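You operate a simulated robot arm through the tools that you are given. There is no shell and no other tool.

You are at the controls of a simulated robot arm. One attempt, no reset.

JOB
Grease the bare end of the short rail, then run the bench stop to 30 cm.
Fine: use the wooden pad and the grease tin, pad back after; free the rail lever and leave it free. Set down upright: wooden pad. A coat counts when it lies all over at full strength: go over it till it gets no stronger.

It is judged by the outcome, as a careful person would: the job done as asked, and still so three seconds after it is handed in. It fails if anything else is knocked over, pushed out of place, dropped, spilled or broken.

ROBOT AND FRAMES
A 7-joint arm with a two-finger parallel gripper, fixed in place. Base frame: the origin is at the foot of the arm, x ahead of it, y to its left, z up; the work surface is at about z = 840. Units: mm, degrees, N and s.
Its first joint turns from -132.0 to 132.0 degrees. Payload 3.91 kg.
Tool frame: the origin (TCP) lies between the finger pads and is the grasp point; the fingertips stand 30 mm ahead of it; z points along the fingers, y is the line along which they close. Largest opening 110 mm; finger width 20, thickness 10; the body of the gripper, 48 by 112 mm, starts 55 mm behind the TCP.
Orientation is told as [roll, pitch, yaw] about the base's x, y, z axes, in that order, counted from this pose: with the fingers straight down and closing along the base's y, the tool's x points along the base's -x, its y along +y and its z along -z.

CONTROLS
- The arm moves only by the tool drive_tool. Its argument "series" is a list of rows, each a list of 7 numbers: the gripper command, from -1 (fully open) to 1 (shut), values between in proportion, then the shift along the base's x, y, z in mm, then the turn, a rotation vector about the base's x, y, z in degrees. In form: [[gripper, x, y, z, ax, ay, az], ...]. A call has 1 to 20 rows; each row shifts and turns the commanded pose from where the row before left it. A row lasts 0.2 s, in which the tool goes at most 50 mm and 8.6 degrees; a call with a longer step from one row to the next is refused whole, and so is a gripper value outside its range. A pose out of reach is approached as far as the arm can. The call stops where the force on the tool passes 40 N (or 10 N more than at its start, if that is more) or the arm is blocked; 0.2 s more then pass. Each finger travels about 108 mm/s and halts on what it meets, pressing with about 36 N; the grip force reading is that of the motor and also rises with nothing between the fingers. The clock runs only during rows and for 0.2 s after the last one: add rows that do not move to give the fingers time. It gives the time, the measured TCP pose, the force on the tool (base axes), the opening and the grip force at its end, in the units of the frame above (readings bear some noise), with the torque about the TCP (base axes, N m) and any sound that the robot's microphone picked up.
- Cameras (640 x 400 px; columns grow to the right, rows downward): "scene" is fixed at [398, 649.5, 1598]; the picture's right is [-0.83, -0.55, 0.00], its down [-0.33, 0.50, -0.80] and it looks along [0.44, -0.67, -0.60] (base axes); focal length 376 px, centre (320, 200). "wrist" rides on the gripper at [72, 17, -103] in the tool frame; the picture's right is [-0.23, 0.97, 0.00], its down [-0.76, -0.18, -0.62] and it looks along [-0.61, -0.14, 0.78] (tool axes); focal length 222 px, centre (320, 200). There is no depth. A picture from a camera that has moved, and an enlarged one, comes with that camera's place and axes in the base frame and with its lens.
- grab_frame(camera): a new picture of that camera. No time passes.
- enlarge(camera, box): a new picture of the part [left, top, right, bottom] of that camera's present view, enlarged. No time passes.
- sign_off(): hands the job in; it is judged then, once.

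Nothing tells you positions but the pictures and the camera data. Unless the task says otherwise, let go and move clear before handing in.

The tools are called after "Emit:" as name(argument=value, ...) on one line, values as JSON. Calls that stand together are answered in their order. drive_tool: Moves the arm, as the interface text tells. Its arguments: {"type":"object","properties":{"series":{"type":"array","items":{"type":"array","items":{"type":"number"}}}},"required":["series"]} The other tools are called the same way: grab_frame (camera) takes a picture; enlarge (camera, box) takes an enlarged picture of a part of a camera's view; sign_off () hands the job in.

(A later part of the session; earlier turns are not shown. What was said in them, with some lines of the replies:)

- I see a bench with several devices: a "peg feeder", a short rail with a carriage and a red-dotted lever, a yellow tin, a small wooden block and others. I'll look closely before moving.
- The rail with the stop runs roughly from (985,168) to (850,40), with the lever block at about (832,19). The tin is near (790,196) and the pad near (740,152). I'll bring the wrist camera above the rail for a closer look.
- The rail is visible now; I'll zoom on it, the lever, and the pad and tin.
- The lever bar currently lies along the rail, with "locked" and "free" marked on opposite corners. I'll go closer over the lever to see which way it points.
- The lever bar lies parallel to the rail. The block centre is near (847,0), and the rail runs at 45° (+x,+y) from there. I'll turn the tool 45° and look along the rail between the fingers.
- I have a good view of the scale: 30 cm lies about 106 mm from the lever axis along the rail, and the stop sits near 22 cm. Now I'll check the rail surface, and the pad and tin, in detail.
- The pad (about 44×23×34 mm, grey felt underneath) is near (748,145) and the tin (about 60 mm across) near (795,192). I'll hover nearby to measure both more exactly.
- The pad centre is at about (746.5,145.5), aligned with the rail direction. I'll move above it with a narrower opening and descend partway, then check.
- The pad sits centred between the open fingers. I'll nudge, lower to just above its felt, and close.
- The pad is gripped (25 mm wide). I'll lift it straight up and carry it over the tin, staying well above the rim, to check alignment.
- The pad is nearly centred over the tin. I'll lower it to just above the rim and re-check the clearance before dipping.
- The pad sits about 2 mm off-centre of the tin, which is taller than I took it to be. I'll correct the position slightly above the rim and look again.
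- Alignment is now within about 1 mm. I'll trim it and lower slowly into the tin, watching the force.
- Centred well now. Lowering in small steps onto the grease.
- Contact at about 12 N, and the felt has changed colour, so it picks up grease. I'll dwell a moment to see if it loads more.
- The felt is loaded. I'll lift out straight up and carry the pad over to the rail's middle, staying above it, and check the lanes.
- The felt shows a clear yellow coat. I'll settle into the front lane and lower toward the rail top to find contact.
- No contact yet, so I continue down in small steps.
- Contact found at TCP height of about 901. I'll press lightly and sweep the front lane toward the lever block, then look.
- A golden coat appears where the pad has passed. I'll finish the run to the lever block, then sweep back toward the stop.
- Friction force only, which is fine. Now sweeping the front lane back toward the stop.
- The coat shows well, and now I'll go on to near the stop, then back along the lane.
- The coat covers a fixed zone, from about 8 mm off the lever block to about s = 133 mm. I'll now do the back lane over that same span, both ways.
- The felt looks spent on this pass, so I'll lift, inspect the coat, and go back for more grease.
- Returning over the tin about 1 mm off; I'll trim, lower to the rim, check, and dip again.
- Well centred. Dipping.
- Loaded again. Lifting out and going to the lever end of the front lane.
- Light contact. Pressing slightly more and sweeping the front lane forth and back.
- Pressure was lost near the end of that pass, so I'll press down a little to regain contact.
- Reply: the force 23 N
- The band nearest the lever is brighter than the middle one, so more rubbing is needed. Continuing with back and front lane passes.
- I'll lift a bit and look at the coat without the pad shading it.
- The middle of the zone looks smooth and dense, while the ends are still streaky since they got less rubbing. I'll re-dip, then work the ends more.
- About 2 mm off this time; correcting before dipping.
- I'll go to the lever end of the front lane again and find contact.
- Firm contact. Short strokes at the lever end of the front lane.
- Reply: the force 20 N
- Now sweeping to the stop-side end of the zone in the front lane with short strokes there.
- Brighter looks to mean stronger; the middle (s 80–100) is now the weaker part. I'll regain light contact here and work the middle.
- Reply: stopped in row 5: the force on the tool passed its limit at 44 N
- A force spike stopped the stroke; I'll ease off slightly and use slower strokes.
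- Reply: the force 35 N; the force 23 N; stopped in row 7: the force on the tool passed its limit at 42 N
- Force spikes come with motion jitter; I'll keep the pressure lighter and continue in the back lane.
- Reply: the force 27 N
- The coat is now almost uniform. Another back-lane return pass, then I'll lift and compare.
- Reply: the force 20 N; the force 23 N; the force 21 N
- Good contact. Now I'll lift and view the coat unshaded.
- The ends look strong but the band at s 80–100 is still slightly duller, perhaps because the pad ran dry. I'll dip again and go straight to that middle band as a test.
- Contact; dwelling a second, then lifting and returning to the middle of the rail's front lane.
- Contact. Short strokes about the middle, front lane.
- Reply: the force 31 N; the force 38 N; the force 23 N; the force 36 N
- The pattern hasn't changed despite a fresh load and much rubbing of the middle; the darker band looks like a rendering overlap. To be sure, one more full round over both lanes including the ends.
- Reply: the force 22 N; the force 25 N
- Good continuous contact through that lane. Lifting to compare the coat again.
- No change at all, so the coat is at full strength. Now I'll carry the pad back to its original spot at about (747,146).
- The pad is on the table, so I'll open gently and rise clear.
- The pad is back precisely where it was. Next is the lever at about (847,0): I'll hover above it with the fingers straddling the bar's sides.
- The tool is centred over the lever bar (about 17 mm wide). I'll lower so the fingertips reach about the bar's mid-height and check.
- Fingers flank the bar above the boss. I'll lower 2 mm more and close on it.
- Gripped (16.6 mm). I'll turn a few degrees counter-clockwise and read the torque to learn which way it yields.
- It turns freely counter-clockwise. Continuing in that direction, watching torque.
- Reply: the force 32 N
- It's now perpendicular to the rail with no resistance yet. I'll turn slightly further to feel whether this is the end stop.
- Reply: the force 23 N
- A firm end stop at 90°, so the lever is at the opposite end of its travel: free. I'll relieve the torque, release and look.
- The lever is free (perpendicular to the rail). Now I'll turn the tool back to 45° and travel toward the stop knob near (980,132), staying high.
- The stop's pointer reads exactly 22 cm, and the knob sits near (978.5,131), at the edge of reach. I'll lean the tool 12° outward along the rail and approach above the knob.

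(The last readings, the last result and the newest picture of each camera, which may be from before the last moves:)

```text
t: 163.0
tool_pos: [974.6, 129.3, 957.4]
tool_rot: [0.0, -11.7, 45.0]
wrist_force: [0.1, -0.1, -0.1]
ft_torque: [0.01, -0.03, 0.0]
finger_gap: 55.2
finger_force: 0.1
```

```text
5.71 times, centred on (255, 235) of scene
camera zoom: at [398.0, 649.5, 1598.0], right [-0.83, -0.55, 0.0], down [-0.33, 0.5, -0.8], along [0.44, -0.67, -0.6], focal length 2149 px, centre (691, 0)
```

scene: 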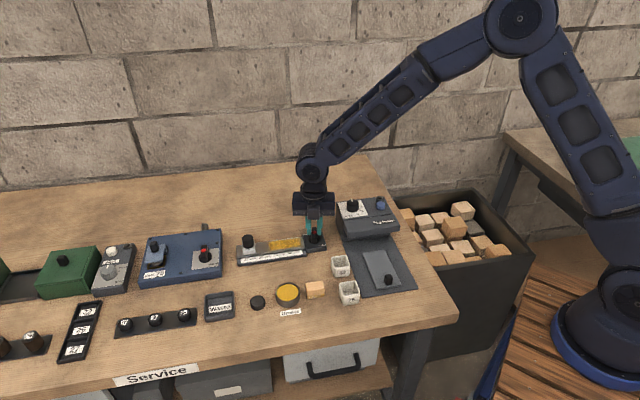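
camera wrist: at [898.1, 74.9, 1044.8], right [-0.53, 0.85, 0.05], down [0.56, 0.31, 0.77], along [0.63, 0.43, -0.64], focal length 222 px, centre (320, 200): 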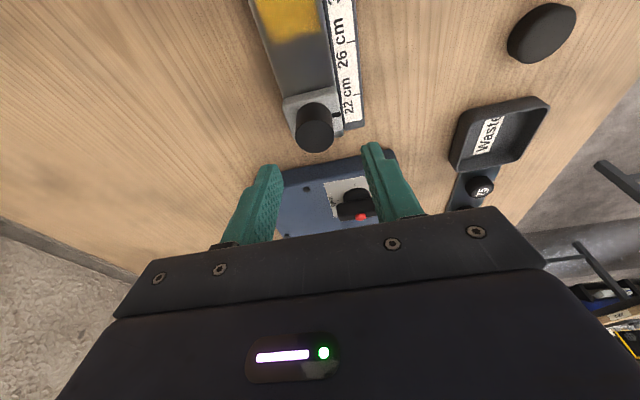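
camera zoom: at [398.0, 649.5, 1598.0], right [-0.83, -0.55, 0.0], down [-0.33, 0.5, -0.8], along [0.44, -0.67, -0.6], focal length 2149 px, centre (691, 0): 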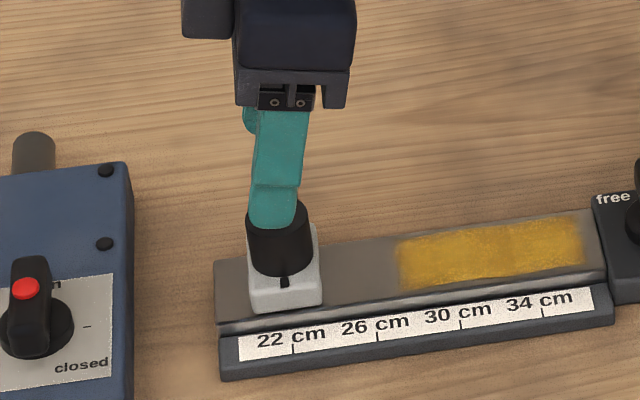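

Emit:
enlarge(camera="wrist", box=[260, 70, 380, 190])

```text
3.33 times, centred on (320, 130) of wrist
camera zoom: at [898.1, 74.9, 1044.8], right [-0.53, 0.85, 0.05], down [0.56, 0.31, 0.77], along [0.63, 0.43, -0.64], focal length 740 px, centre (320, 433)
```

zoom: 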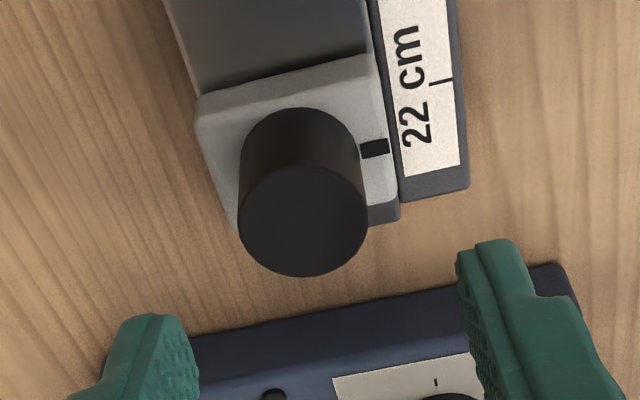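

Reachable. The knob (29 mm wide) is about 2 mm off my centreline; I'll adjust and descend around it.

Emit:
drive_tool(series=[[0.0, 0.7, -1.9, -10, 0, 0, 0], [0.0, 0, 0, -15, 0, 0, 0], [0.0, 0, 0, -8, 0, 0, 0], [0.0, 0, 0, 0, 0, 0, 0]])

Emit:
enlarge(camera="wrist", box=[240, 90, 400, 220])

Emit:
enlarge(camera="scene", box=[225, 210, 285, 265])

```text
t: 164.0
tool_pos: [974.4, 127.1, 926.6]
tool_rot: [0.0, -11.9, 44.9]
wrist_force: [0.7, 1.1, 0.7]
ft_torque: [-0.02, 0.01, 0.0]
finger_gap: 54.8
finger_force: 0.1
```

```text
3.08 times, centred on (320, 155) of wrist
camera zoom: at [899.3, 71.9, 1012.8], right [-0.53, 0.85, 0.05], down [0.56, 0.31, 0.77], along [0.63, 0.43, -0.64], focal length 684 px, centre (320, 338)
```

zoom: 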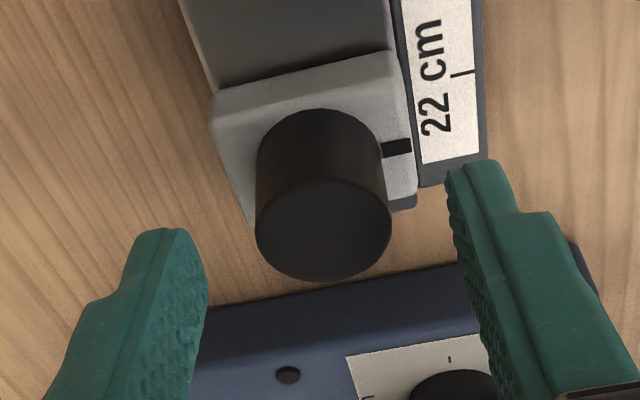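

```text
7.27 times, centred on (255, 238) of scene
camera zoom: at [398.0, 649.5, 1598.0], right [-0.83, -0.55, 0.0], down [-0.33, 0.5, -0.8], along [0.44, -0.67, -0.6], focal length 2735 px, centre (793, -73)
```

zoom: 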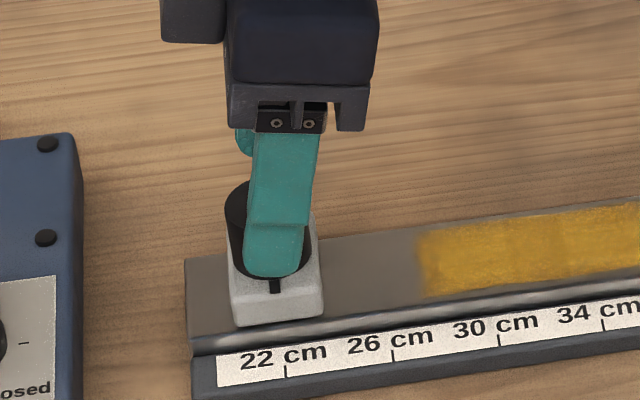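

Emit:
drive_tool(series=[[0.0, -0.7, 0.5, -8, 0, 0, 0], [0.0, 0, 0, -7, 0, 0, 0], [0.0, 0, 0, 0, 0, 0, 0]])

Emit:
enlarge(camera="wrist", box=[240, 90, 400, 220])

Emit:
enlarge(camera="scene", box=[225, 210, 285, 265])

```text
t: 164.8
tool_pos: [976.5, 127.9, 910.7]
tool_rot: [0.1, -11.8, 44.9]
wrist_force: [-0.1, 0.5, 0.2]
ft_torque: [0.0, 0.01, -0.03]
finger_gap: 55.2
finger_force: 0.1
```

```text
3.08 times, centred on (320, 155) of wrist
camera zoom: at [899.6, 73.8, 997.4], right [-0.53, 0.85, 0.05], down [0.56, 0.31, 0.77], along [0.63, 0.43, -0.64], focal length 684 px, centre (320, 338)
```

zoom: 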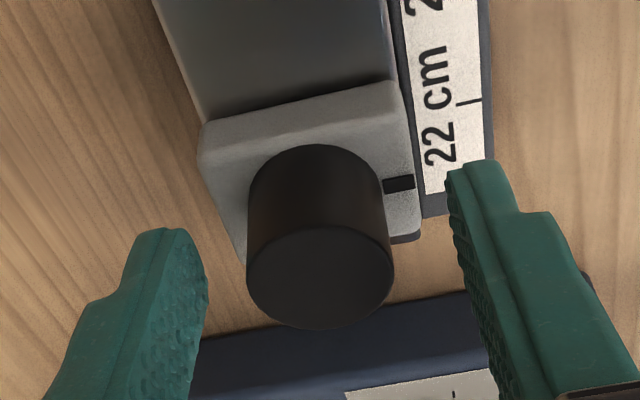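

```text
7.27 times, centred on (255, 238) of scene
camera zoom: at [398.0, 649.5, 1598.0], right [-0.83, -0.55, 0.0], down [-0.33, 0.5, -0.8], along [0.44, -0.67, -0.6], focal length 2735 px, centre (793, -73)
```

zoom: 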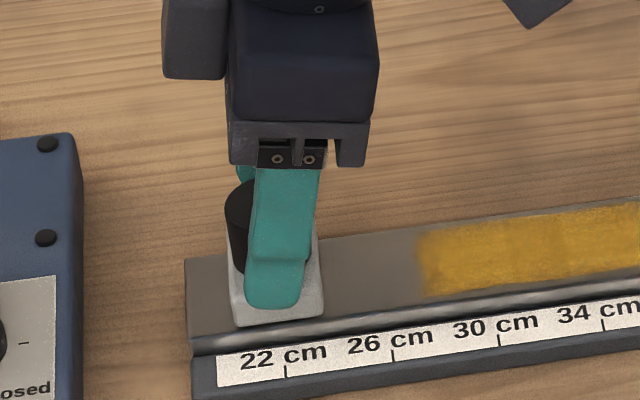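

The fingers straddle the knob. Closing.

Emit:
drive_tool(series=[[0.2, 0, 0, 0, 0, 0, 0], [0.4, 0, 0, 0, 0, 0, 0], [0.6, 0, 0, 0, 0, 0, 0], [1, 0, 0, 0, 0, 0, 0], [1, 0, 0, 0, 0, 0, 0]])

Emit:
enlarge(camera="wrist", box=[240, 90, 400, 220])

Emit:
enlarge(camera="scene", box=[225, 210, 285, 265])

```text
t: 166.0
tool_pos: [976.7, 127.2, 910.8]
tool_rot: [0.0, -11.7, 45.0]
wrist_force: [4.3, -4.7, -0.2]
ft_torque: [0.19, 0.29, -0.04]
finger_gap: 29.3
finger_force: 45.2
```

```text
3.08 times, centred on (320, 155) of wrist
camera zoom: at [899.8, 73.4, 997.4], right [-0.53, 0.85, 0.05], down [0.56, 0.31, 0.77], along [0.63, 0.43, -0.64], focal length 684 px, centre (320, 338)
```

zoom: 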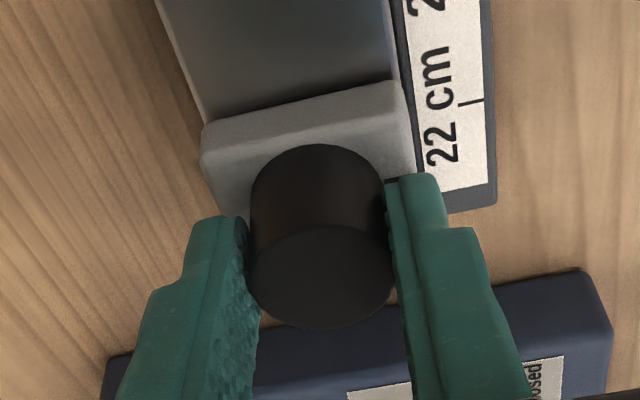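

```text
7.27 times, centred on (255, 238) of scene
camera zoom: at [398.0, 649.5, 1598.0], right [-0.83, -0.55, 0.0], down [-0.33, 0.5, -0.8], along [0.44, -0.67, -0.6], focal length 2735 px, centre (793, -73)
```

zoom: 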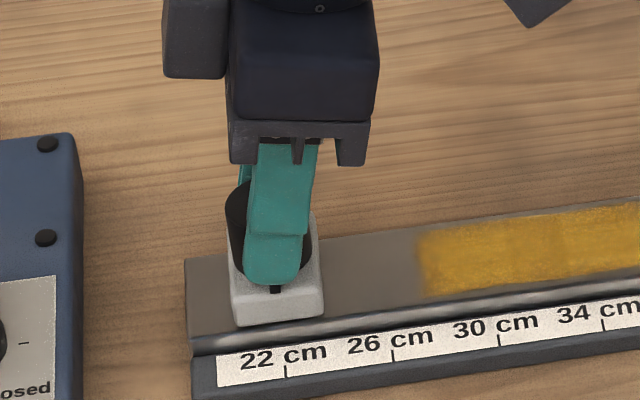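

Gripped. I'll start dragging along the rail a few millimetres to confirm it slides freely.

Emit:
drive_tool(series=[[1, 0.2, -0.2, 0, 0, 0, 0], [1, -3, -3, 0, 0, 0, 0], [1, -3, -3, 0, 0, 0, 0], [1, -3, -3, 0, 0, 0, 0], [1, 0, 0, 0, 0, 0, 0]])

Emit:
enlarge(camera="scene", box=[225, 210, 285, 265])

```text
t: 167.2
tool_pos: [965.2, 117.4, 910.9]
tool_rot: [0.0, -11.6, 45.1]
wrist_force: [-3.1, 3.5, -6.3]
ft_torque: [0.0, -0.51, 0.01]
finger_gap: 29.5
finger_force: 44.7
```

```text
7.27 times, centred on (255, 238) of scene
camera zoom: at [398.0, 649.5, 1598.0], right [-0.83, -0.55, 0.0], down [-0.33, 0.5, -0.8], along [0.44, -0.67, -0.6], focal length 2735 px, centre (793, -73)
```

zoom: 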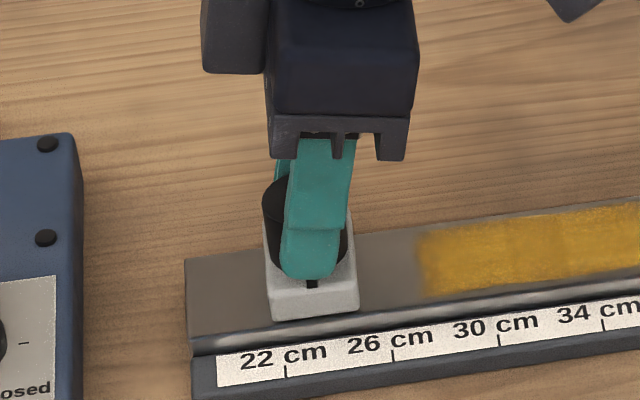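

It slides freely. Moving it on another 55 mm or so, then fine-tuning by eye.

Emit:
drive_tool(series=[[1, -4, -4, 0, 0, 0, 0], [1, -4, -4, 0, 0, 0, 0], [1, -4, -4, 0, 0, 0, 0], [1, -4, -4, 0, 0, 0, 0], [1, -4, -4, 0, 0, 0, 0], [1, 0, 0, 0, 0, 0, 0]])

Emit:
enlarge(camera="scene", box=[235, 210, 305, 270])

```text
t: 168.6
tool_pos: [946.1, 97.4, 911.1]
tool_rot: [0.1, -11.7, 45.1]
wrist_force: [-14.0, 13.8, -21.6]
ft_torque: [0.27, -0.49, 0.05]
finger_gap: 28.9
finger_force: 44.6
```

```text
6.67 times, centred on (270, 240) of scene
camera zoom: at [398.0, 649.5, 1598.0], right [-0.83, -0.55, 0.0], down [-0.33, 0.5, -0.8], along [0.44, -0.67, -0.6], focal length 2507 px, centre (653, -67)
```

zoom: 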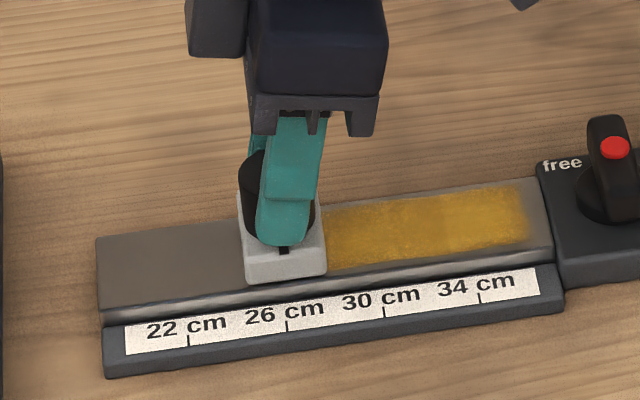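

Emit:
drive_tool(series=[[1, -0.6, 0.6, -0.7, 0, 0, 0], [1, -4, -4, 0, 0, 0, 0], [1, -4, -4, 0, 0, 0, 0], [1, -4, -4, 0, 0, 0, 0], [1, -4, -4, 0, 0, 0, 0], [1, -4, -4, 0, 0, 0, 0], [1, 0, 0, 0, 0, 0, 0]])

Emit:
enlarge(camera="scene", box=[255, 215, 315, 265])

Emit:
enlarge(camera="wrist", box=[240, 60, 400, 220])

```text
t: 170.2
tool_pos: [928.2, 78.1, 910.3]
tool_rot: [0.0, -11.8, 45.1]
wrist_force: [-5.9, 6.6, -20.0]
ft_torque: [0.69, 0.27, 0.03]
finger_gap: 29.2
finger_force: 45.1
```

```text
8.00 times, centred on (285, 240) of scene
camera zoom: at [398.0, 649.5, 1598.0], right [-0.83, -0.55, 0.0], down [-0.33, 0.5, -0.8], along [0.44, -0.67, -0.6], focal length 3008 px, centre (600, -120)
```

zoom: 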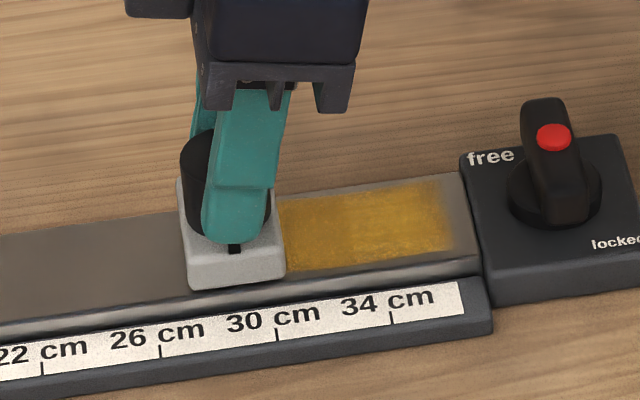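

```text
2.50 times, centred on (320, 140) of wrist
camera zoom: at [850.8, 24.4, 997.6], right [-0.53, 0.85, 0.05], down [0.56, 0.31, 0.77], along [0.63, 0.43, -0.64], focal length 555 px, centre (320, 350)
```

zoom: 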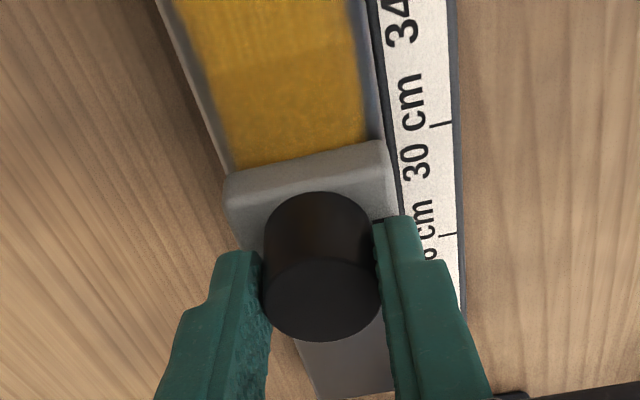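

The stop is at about 28.9 cm, so roughly 10.7 mm to go. I'll ease the vertical load and move that distance.

Emit:
drive_tool(series=[[1, -0.3, 0.3, -0.8, 0, 0, 0], [1, -2.5, -2.5, 0, 0, 0, 0], [1, -2.5, -2.5, 0, 0, 0, 0], [1, -2.2, -2.2, 0, 0, 0, 0], [1, 0, 0, 0, 0, 0, 0], [1, 0, 0, 0, 0, 0, 0]])

Emit:
enlarge(camera="scene", box=[265, 225, 305, 260])

Emit:
enlarge(camera="wrist", box=[240, 60, 400, 220])

```text
t: 171.6
tool_pos: [920.7, 71.4, 910.7]
tool_rot: [0.0, -11.8, 45.0]
wrist_force: [0.2, 0.1, 8.5]
ft_torque: [0.49, 0.18, -0.08]
finger_gap: 29.4
finger_force: 45.1
```

```text
11.43 times, centred on (285, 242) of scene
camera zoom: at [398.0, 649.5, 1598.0], right [-0.83, -0.55, 0.0], down [-0.33, 0.5, -0.8], along [0.44, -0.67, -0.6], focal length 4298 px, centre (720, -286)
```

zoom: 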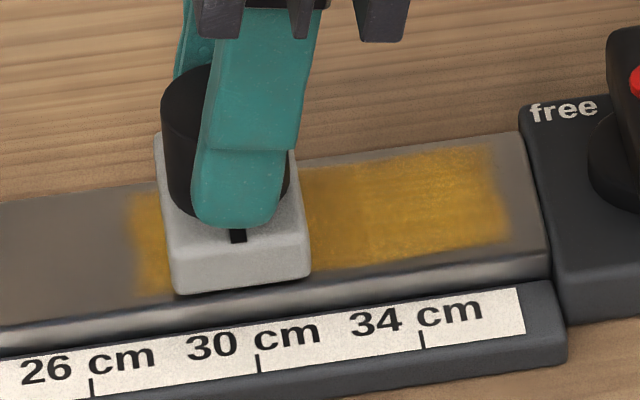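

```text
2.50 times, centred on (320, 140) of wrist
camera zoom: at [843.7, 17.5, 997.5], right [-0.53, 0.85, 0.05], down [0.56, 0.31, 0.77], along [0.63, 0.43, -0.64], focal length 555 px, centre (320, 350)
```

zoom: 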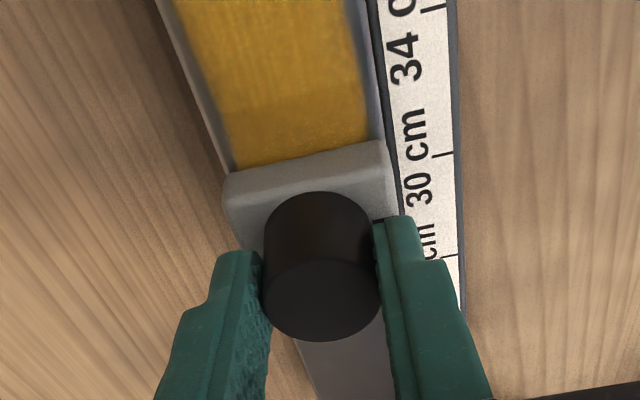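

The pointer is within about a millimetre of 30. I'll nudge 0.8 mm further, then release and check it unobstructed.

Emit:
drive_tool(series=[[1, -0.6, -0.6, 0, 0, 0, 0], [1, 0, 0, 0, 0, 0, 0], [0.7, 0, 0, 0, 0, 0, 0], [0.4, 0, 0, 0, 0, 0, 0], [0.2, 0, 0, 0, 0, 0, 0], [0.0, 0, 0, 0, 0, 0, 0], [0.0, 0, 0, 15, 0, 0, 0], [0.0, 0, 0, 35, 0, 0, 0], [0.0, 0, 0, 45, 0, 0, 0], [0.0, 0, 0, 0, 0, 0, 0]])

Emit:
enlarge(camera="scene", box=[265, 225, 305, 260])

Emit:
enlarge(camera="wrist", box=[260, 0, 400, 160])

Emit:
grab_frame(camera="wrist")

```text
t: 173.8
tool_pos: [920.3, 72.0, 1006.9]
tool_rot: [0.1, -11.8, 45.0]
wrist_force: [-0.4, 0.2, 0.1]
ft_torque: [0.0, 0.0, 0.0]
finger_gap: 54.9
finger_force: 0.0
```

```text
11.43 times, centred on (285, 242) of scene
camera zoom: at [398.0, 649.5, 1598.0], right [-0.83, -0.55, 0.0], down [-0.33, 0.5, -0.8], along [0.44, -0.67, -0.6], focal length 4298 px, centre (720, -286)
```

zoom: 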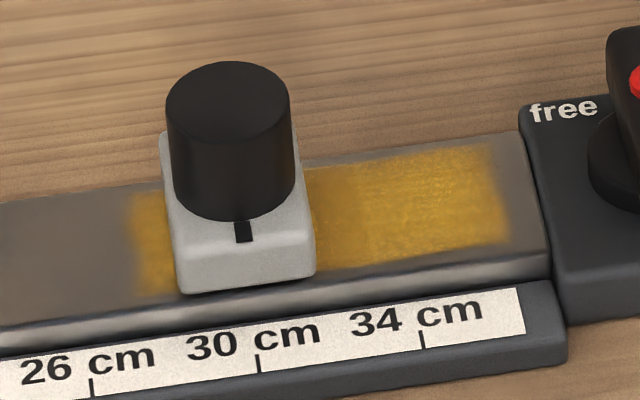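

```text
2.50 times, centred on (330, 80) of wrist
camera zoom: at [843.4, 18.3, 1093.4], right [-0.53, 0.85, 0.05], down [0.56, 0.31, 0.77], along [0.63, 0.43, -0.64], focal length 555 px, centre (295, 500)
```

zoom: 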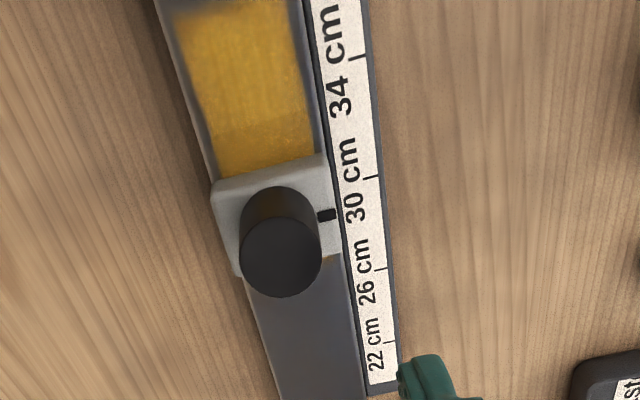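

```text
taken
camera wrist: at [843.4, 18.3, 1093.4], right [-0.53, 0.85, 0.05], down [0.56, 0.31, 0.77], along [0.63, 0.43, -0.64], focal length 222 px, centre (320, 200)
```

wrist: 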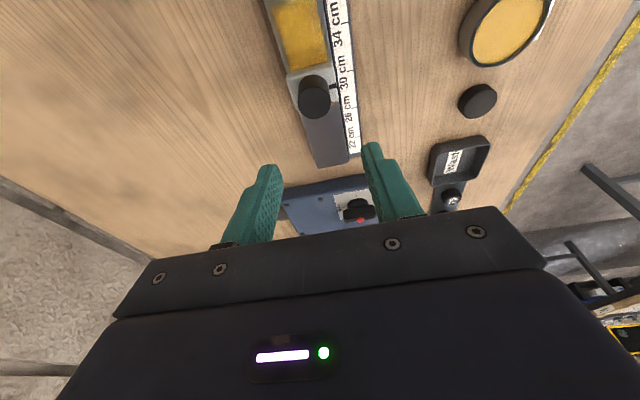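

Emit:
enlarge(camera="wrist", box=[315, 60, 360, 105])

Emit:
enlarge(camera="scene", box=[275, 238, 293, 260])

```text
8.89 times, centred on (338, 82) of wrist
camera zoom: at [843.4, 18.3, 1093.4], right [-0.53, 0.85, 0.05], down [0.56, 0.31, 0.77], along [0.63, 0.43, -0.64], focal length 1974 px, centre (164, 1244)
```

zoom: 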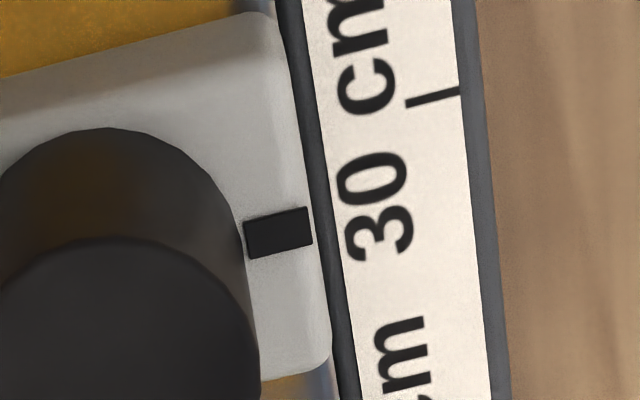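

```text
16.00 times, centred on (284, 249) of scene
camera zoom: at [398.0, 649.5, 1598.0], right [-0.83, -0.55, 0.0], down [-0.33, 0.5, -0.8], along [0.44, -0.67, -0.6], focal length 6017 px, centre (896, -584)
```

zoom: 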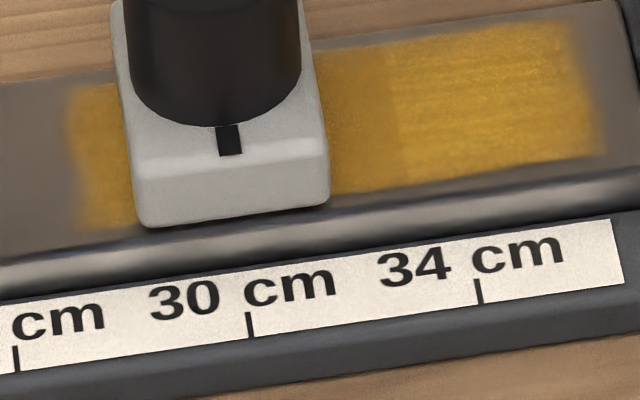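

Both views put the pointer within about 0.3 mm of the 30 cm mark. I'll back the arm away and check the whole bench before handing in.

Emit:
drive_tool(series=[[0.0, -10, -10, 40, -4.24, 4.24, 0], [0.0, -20, -20, 40, -4.24, 4.24, 0], [0.0, -25, -25, 30, 0, 0, 0], [0.0, -30, -30, 20, 0, 0, 0], [0.0, -30, -30, 20, 0, 0, 0], [0.0, -30, -30, 0, 0, 0, 0], [0.0, -30, -30, 0, 0, 0, 0], [0.0, 0, 0, 0, 0, 0, 0]])

Emit:
grab_frame(camera="scene")

Emit:
enlarge(camera="scene", box=[220, 180, 420, 320])

Emit:
enlarge(camera="scene", box=[230, 225, 310, 275])

Emit:
enlarge(camera="scene", box=[245, 270, 335, 325])

```text
t: 175.6
tool_pos: [743.0, -102.4, 1152.7]
tool_rot: [0.0, 0.2, 45.1]
wrist_force: [0.0, 0.3, 0.4]
ft_torque: [0.04, 0.0, 0.01]
finger_gap: 55.1
finger_force: 0.1
```

```text
taken
```

scene: 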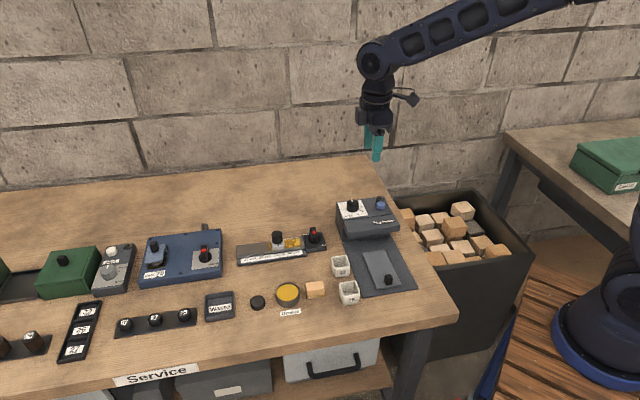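

```text
2.86 times, centred on (320, 250) of scene
camera zoom: at [398.0, 649.5, 1598.0], right [-0.83, -0.55, 0.0], down [-0.33, 0.5, -0.8], along [0.44, -0.67, -0.6], focal length 1074 px, centre (320, 57)
```

zoom: 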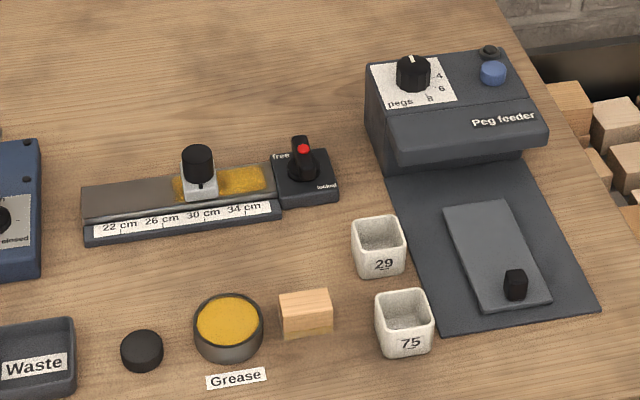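

```text
8.00 times, centred on (270, 250) of scene
camera zoom: at [398.0, 649.5, 1598.0], right [-0.83, -0.55, 0.0], down [-0.33, 0.5, -0.8], along [0.44, -0.67, -0.6], focal length 3008 px, centre (720, -200)
```

zoom: 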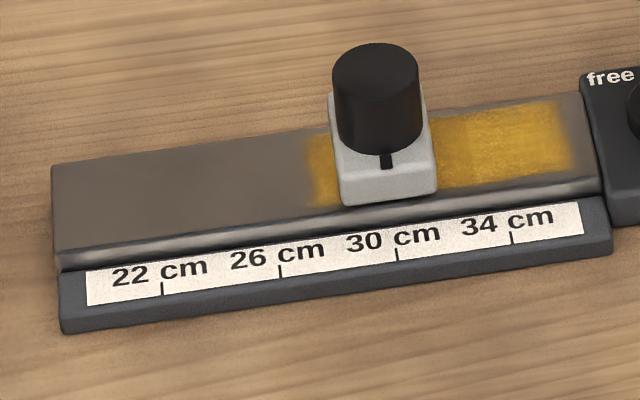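

```text
7.11 times, centred on (290, 298) of scene
camera zoom: at [398.0, 649.5, 1598.0], right [-0.83, -0.55, 0.0], down [-0.33, 0.5, -0.8], along [0.44, -0.67, -0.6], focal length 2674 px, centre (533, -493)
```

zoom: 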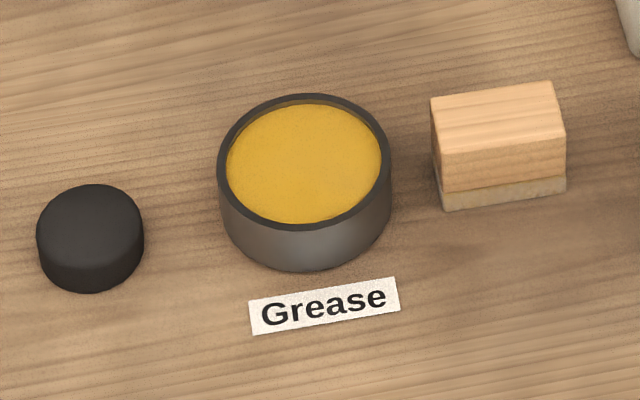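

Emit:
enlarge(camera="scene", box=[282, 235, 304, 251])

Emit:
enlarge(camera="wrist", box=[280, 60, 420, 200])

Emit:
grab_frame(camera="wrist")

```text
16.00 times, centred on (293, 243) of scene
camera zoom: at [398.0, 649.5, 1598.0], right [-0.83, -0.55, 0.0], down [-0.33, 0.5, -0.8], along [0.44, -0.67, -0.6], focal length 6017 px, centre (752, -488)
```

zoom: 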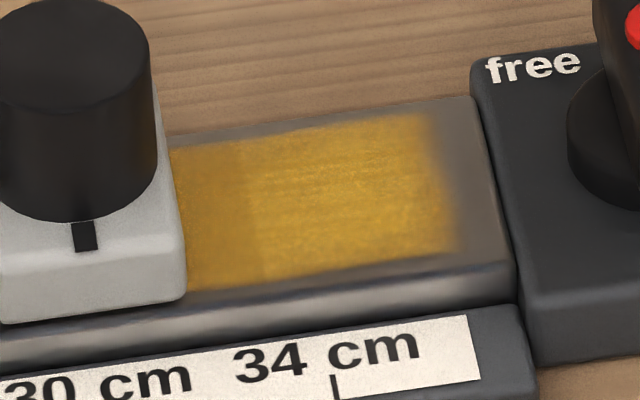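

```text
2.86 times, centred on (350, 130) of wrist
camera zoom: at [680.7, -142.8, 1256.8], right [-0.53, 0.85, 0.0], down [0.67, 0.42, 0.62], along [0.53, 0.33, -0.78], focal length 635 px, centre (234, 400)
```

zoom: 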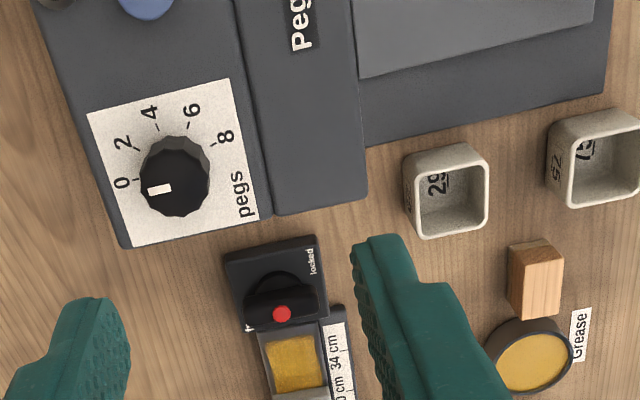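

```text
taken
camera wrist: at [680.7, -142.8, 1256.8], right [-0.53, 0.85, 0.0], down [0.67, 0.42, 0.62], along [0.53, 0.33, -0.78], focal length 222 px, centre (320, 200)
```

wrist: 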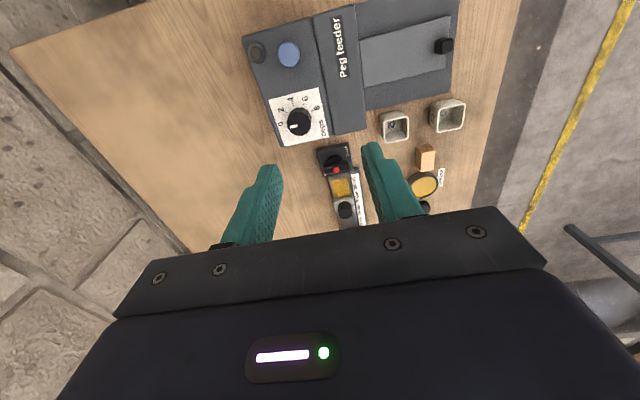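

The bench checks out:
- **Coat:** even on both halves of the bare end, and further rubbing with fresh grease no longer changes it.
- **Stop:** its pointer sits at 30 cm.
- **Lever:** turned to free, against its end stop.
- **Pad and the rest:** the pad stands upright on its old spot, and nothing else has moved.

The arm is clear, so I'm handing in.

Emit:
sign_off()

```text
The job is handed in.
```

I greased the bare end of the short rail and ran the bench stop to 30 cm, then handed the job in. I don't have the judge's result.

- **Grease:** the coat covers the whole bare end. I dipped the pad four times, and the last rounds no longer changed how the coat looked. A slightly darker band remains across the middle. I took it for an overlap in how the coat is drawn, not a thin spot.
- **Bench stop:** its pointer is within about 0.3 mm of the 30 cm mark, judged from both cameras. It now sits over part of the greased area.
- **Rail lever:** I turned it 90° counter-clockwise to its end stop, which is the free position, and left it there. The stop then slid freely.
- **Pad:** it is back upright on its original spot, with grease on its felt.
- **Everything else:** nothing else looked moved in the final pictures, and the arm was clear of the bench.
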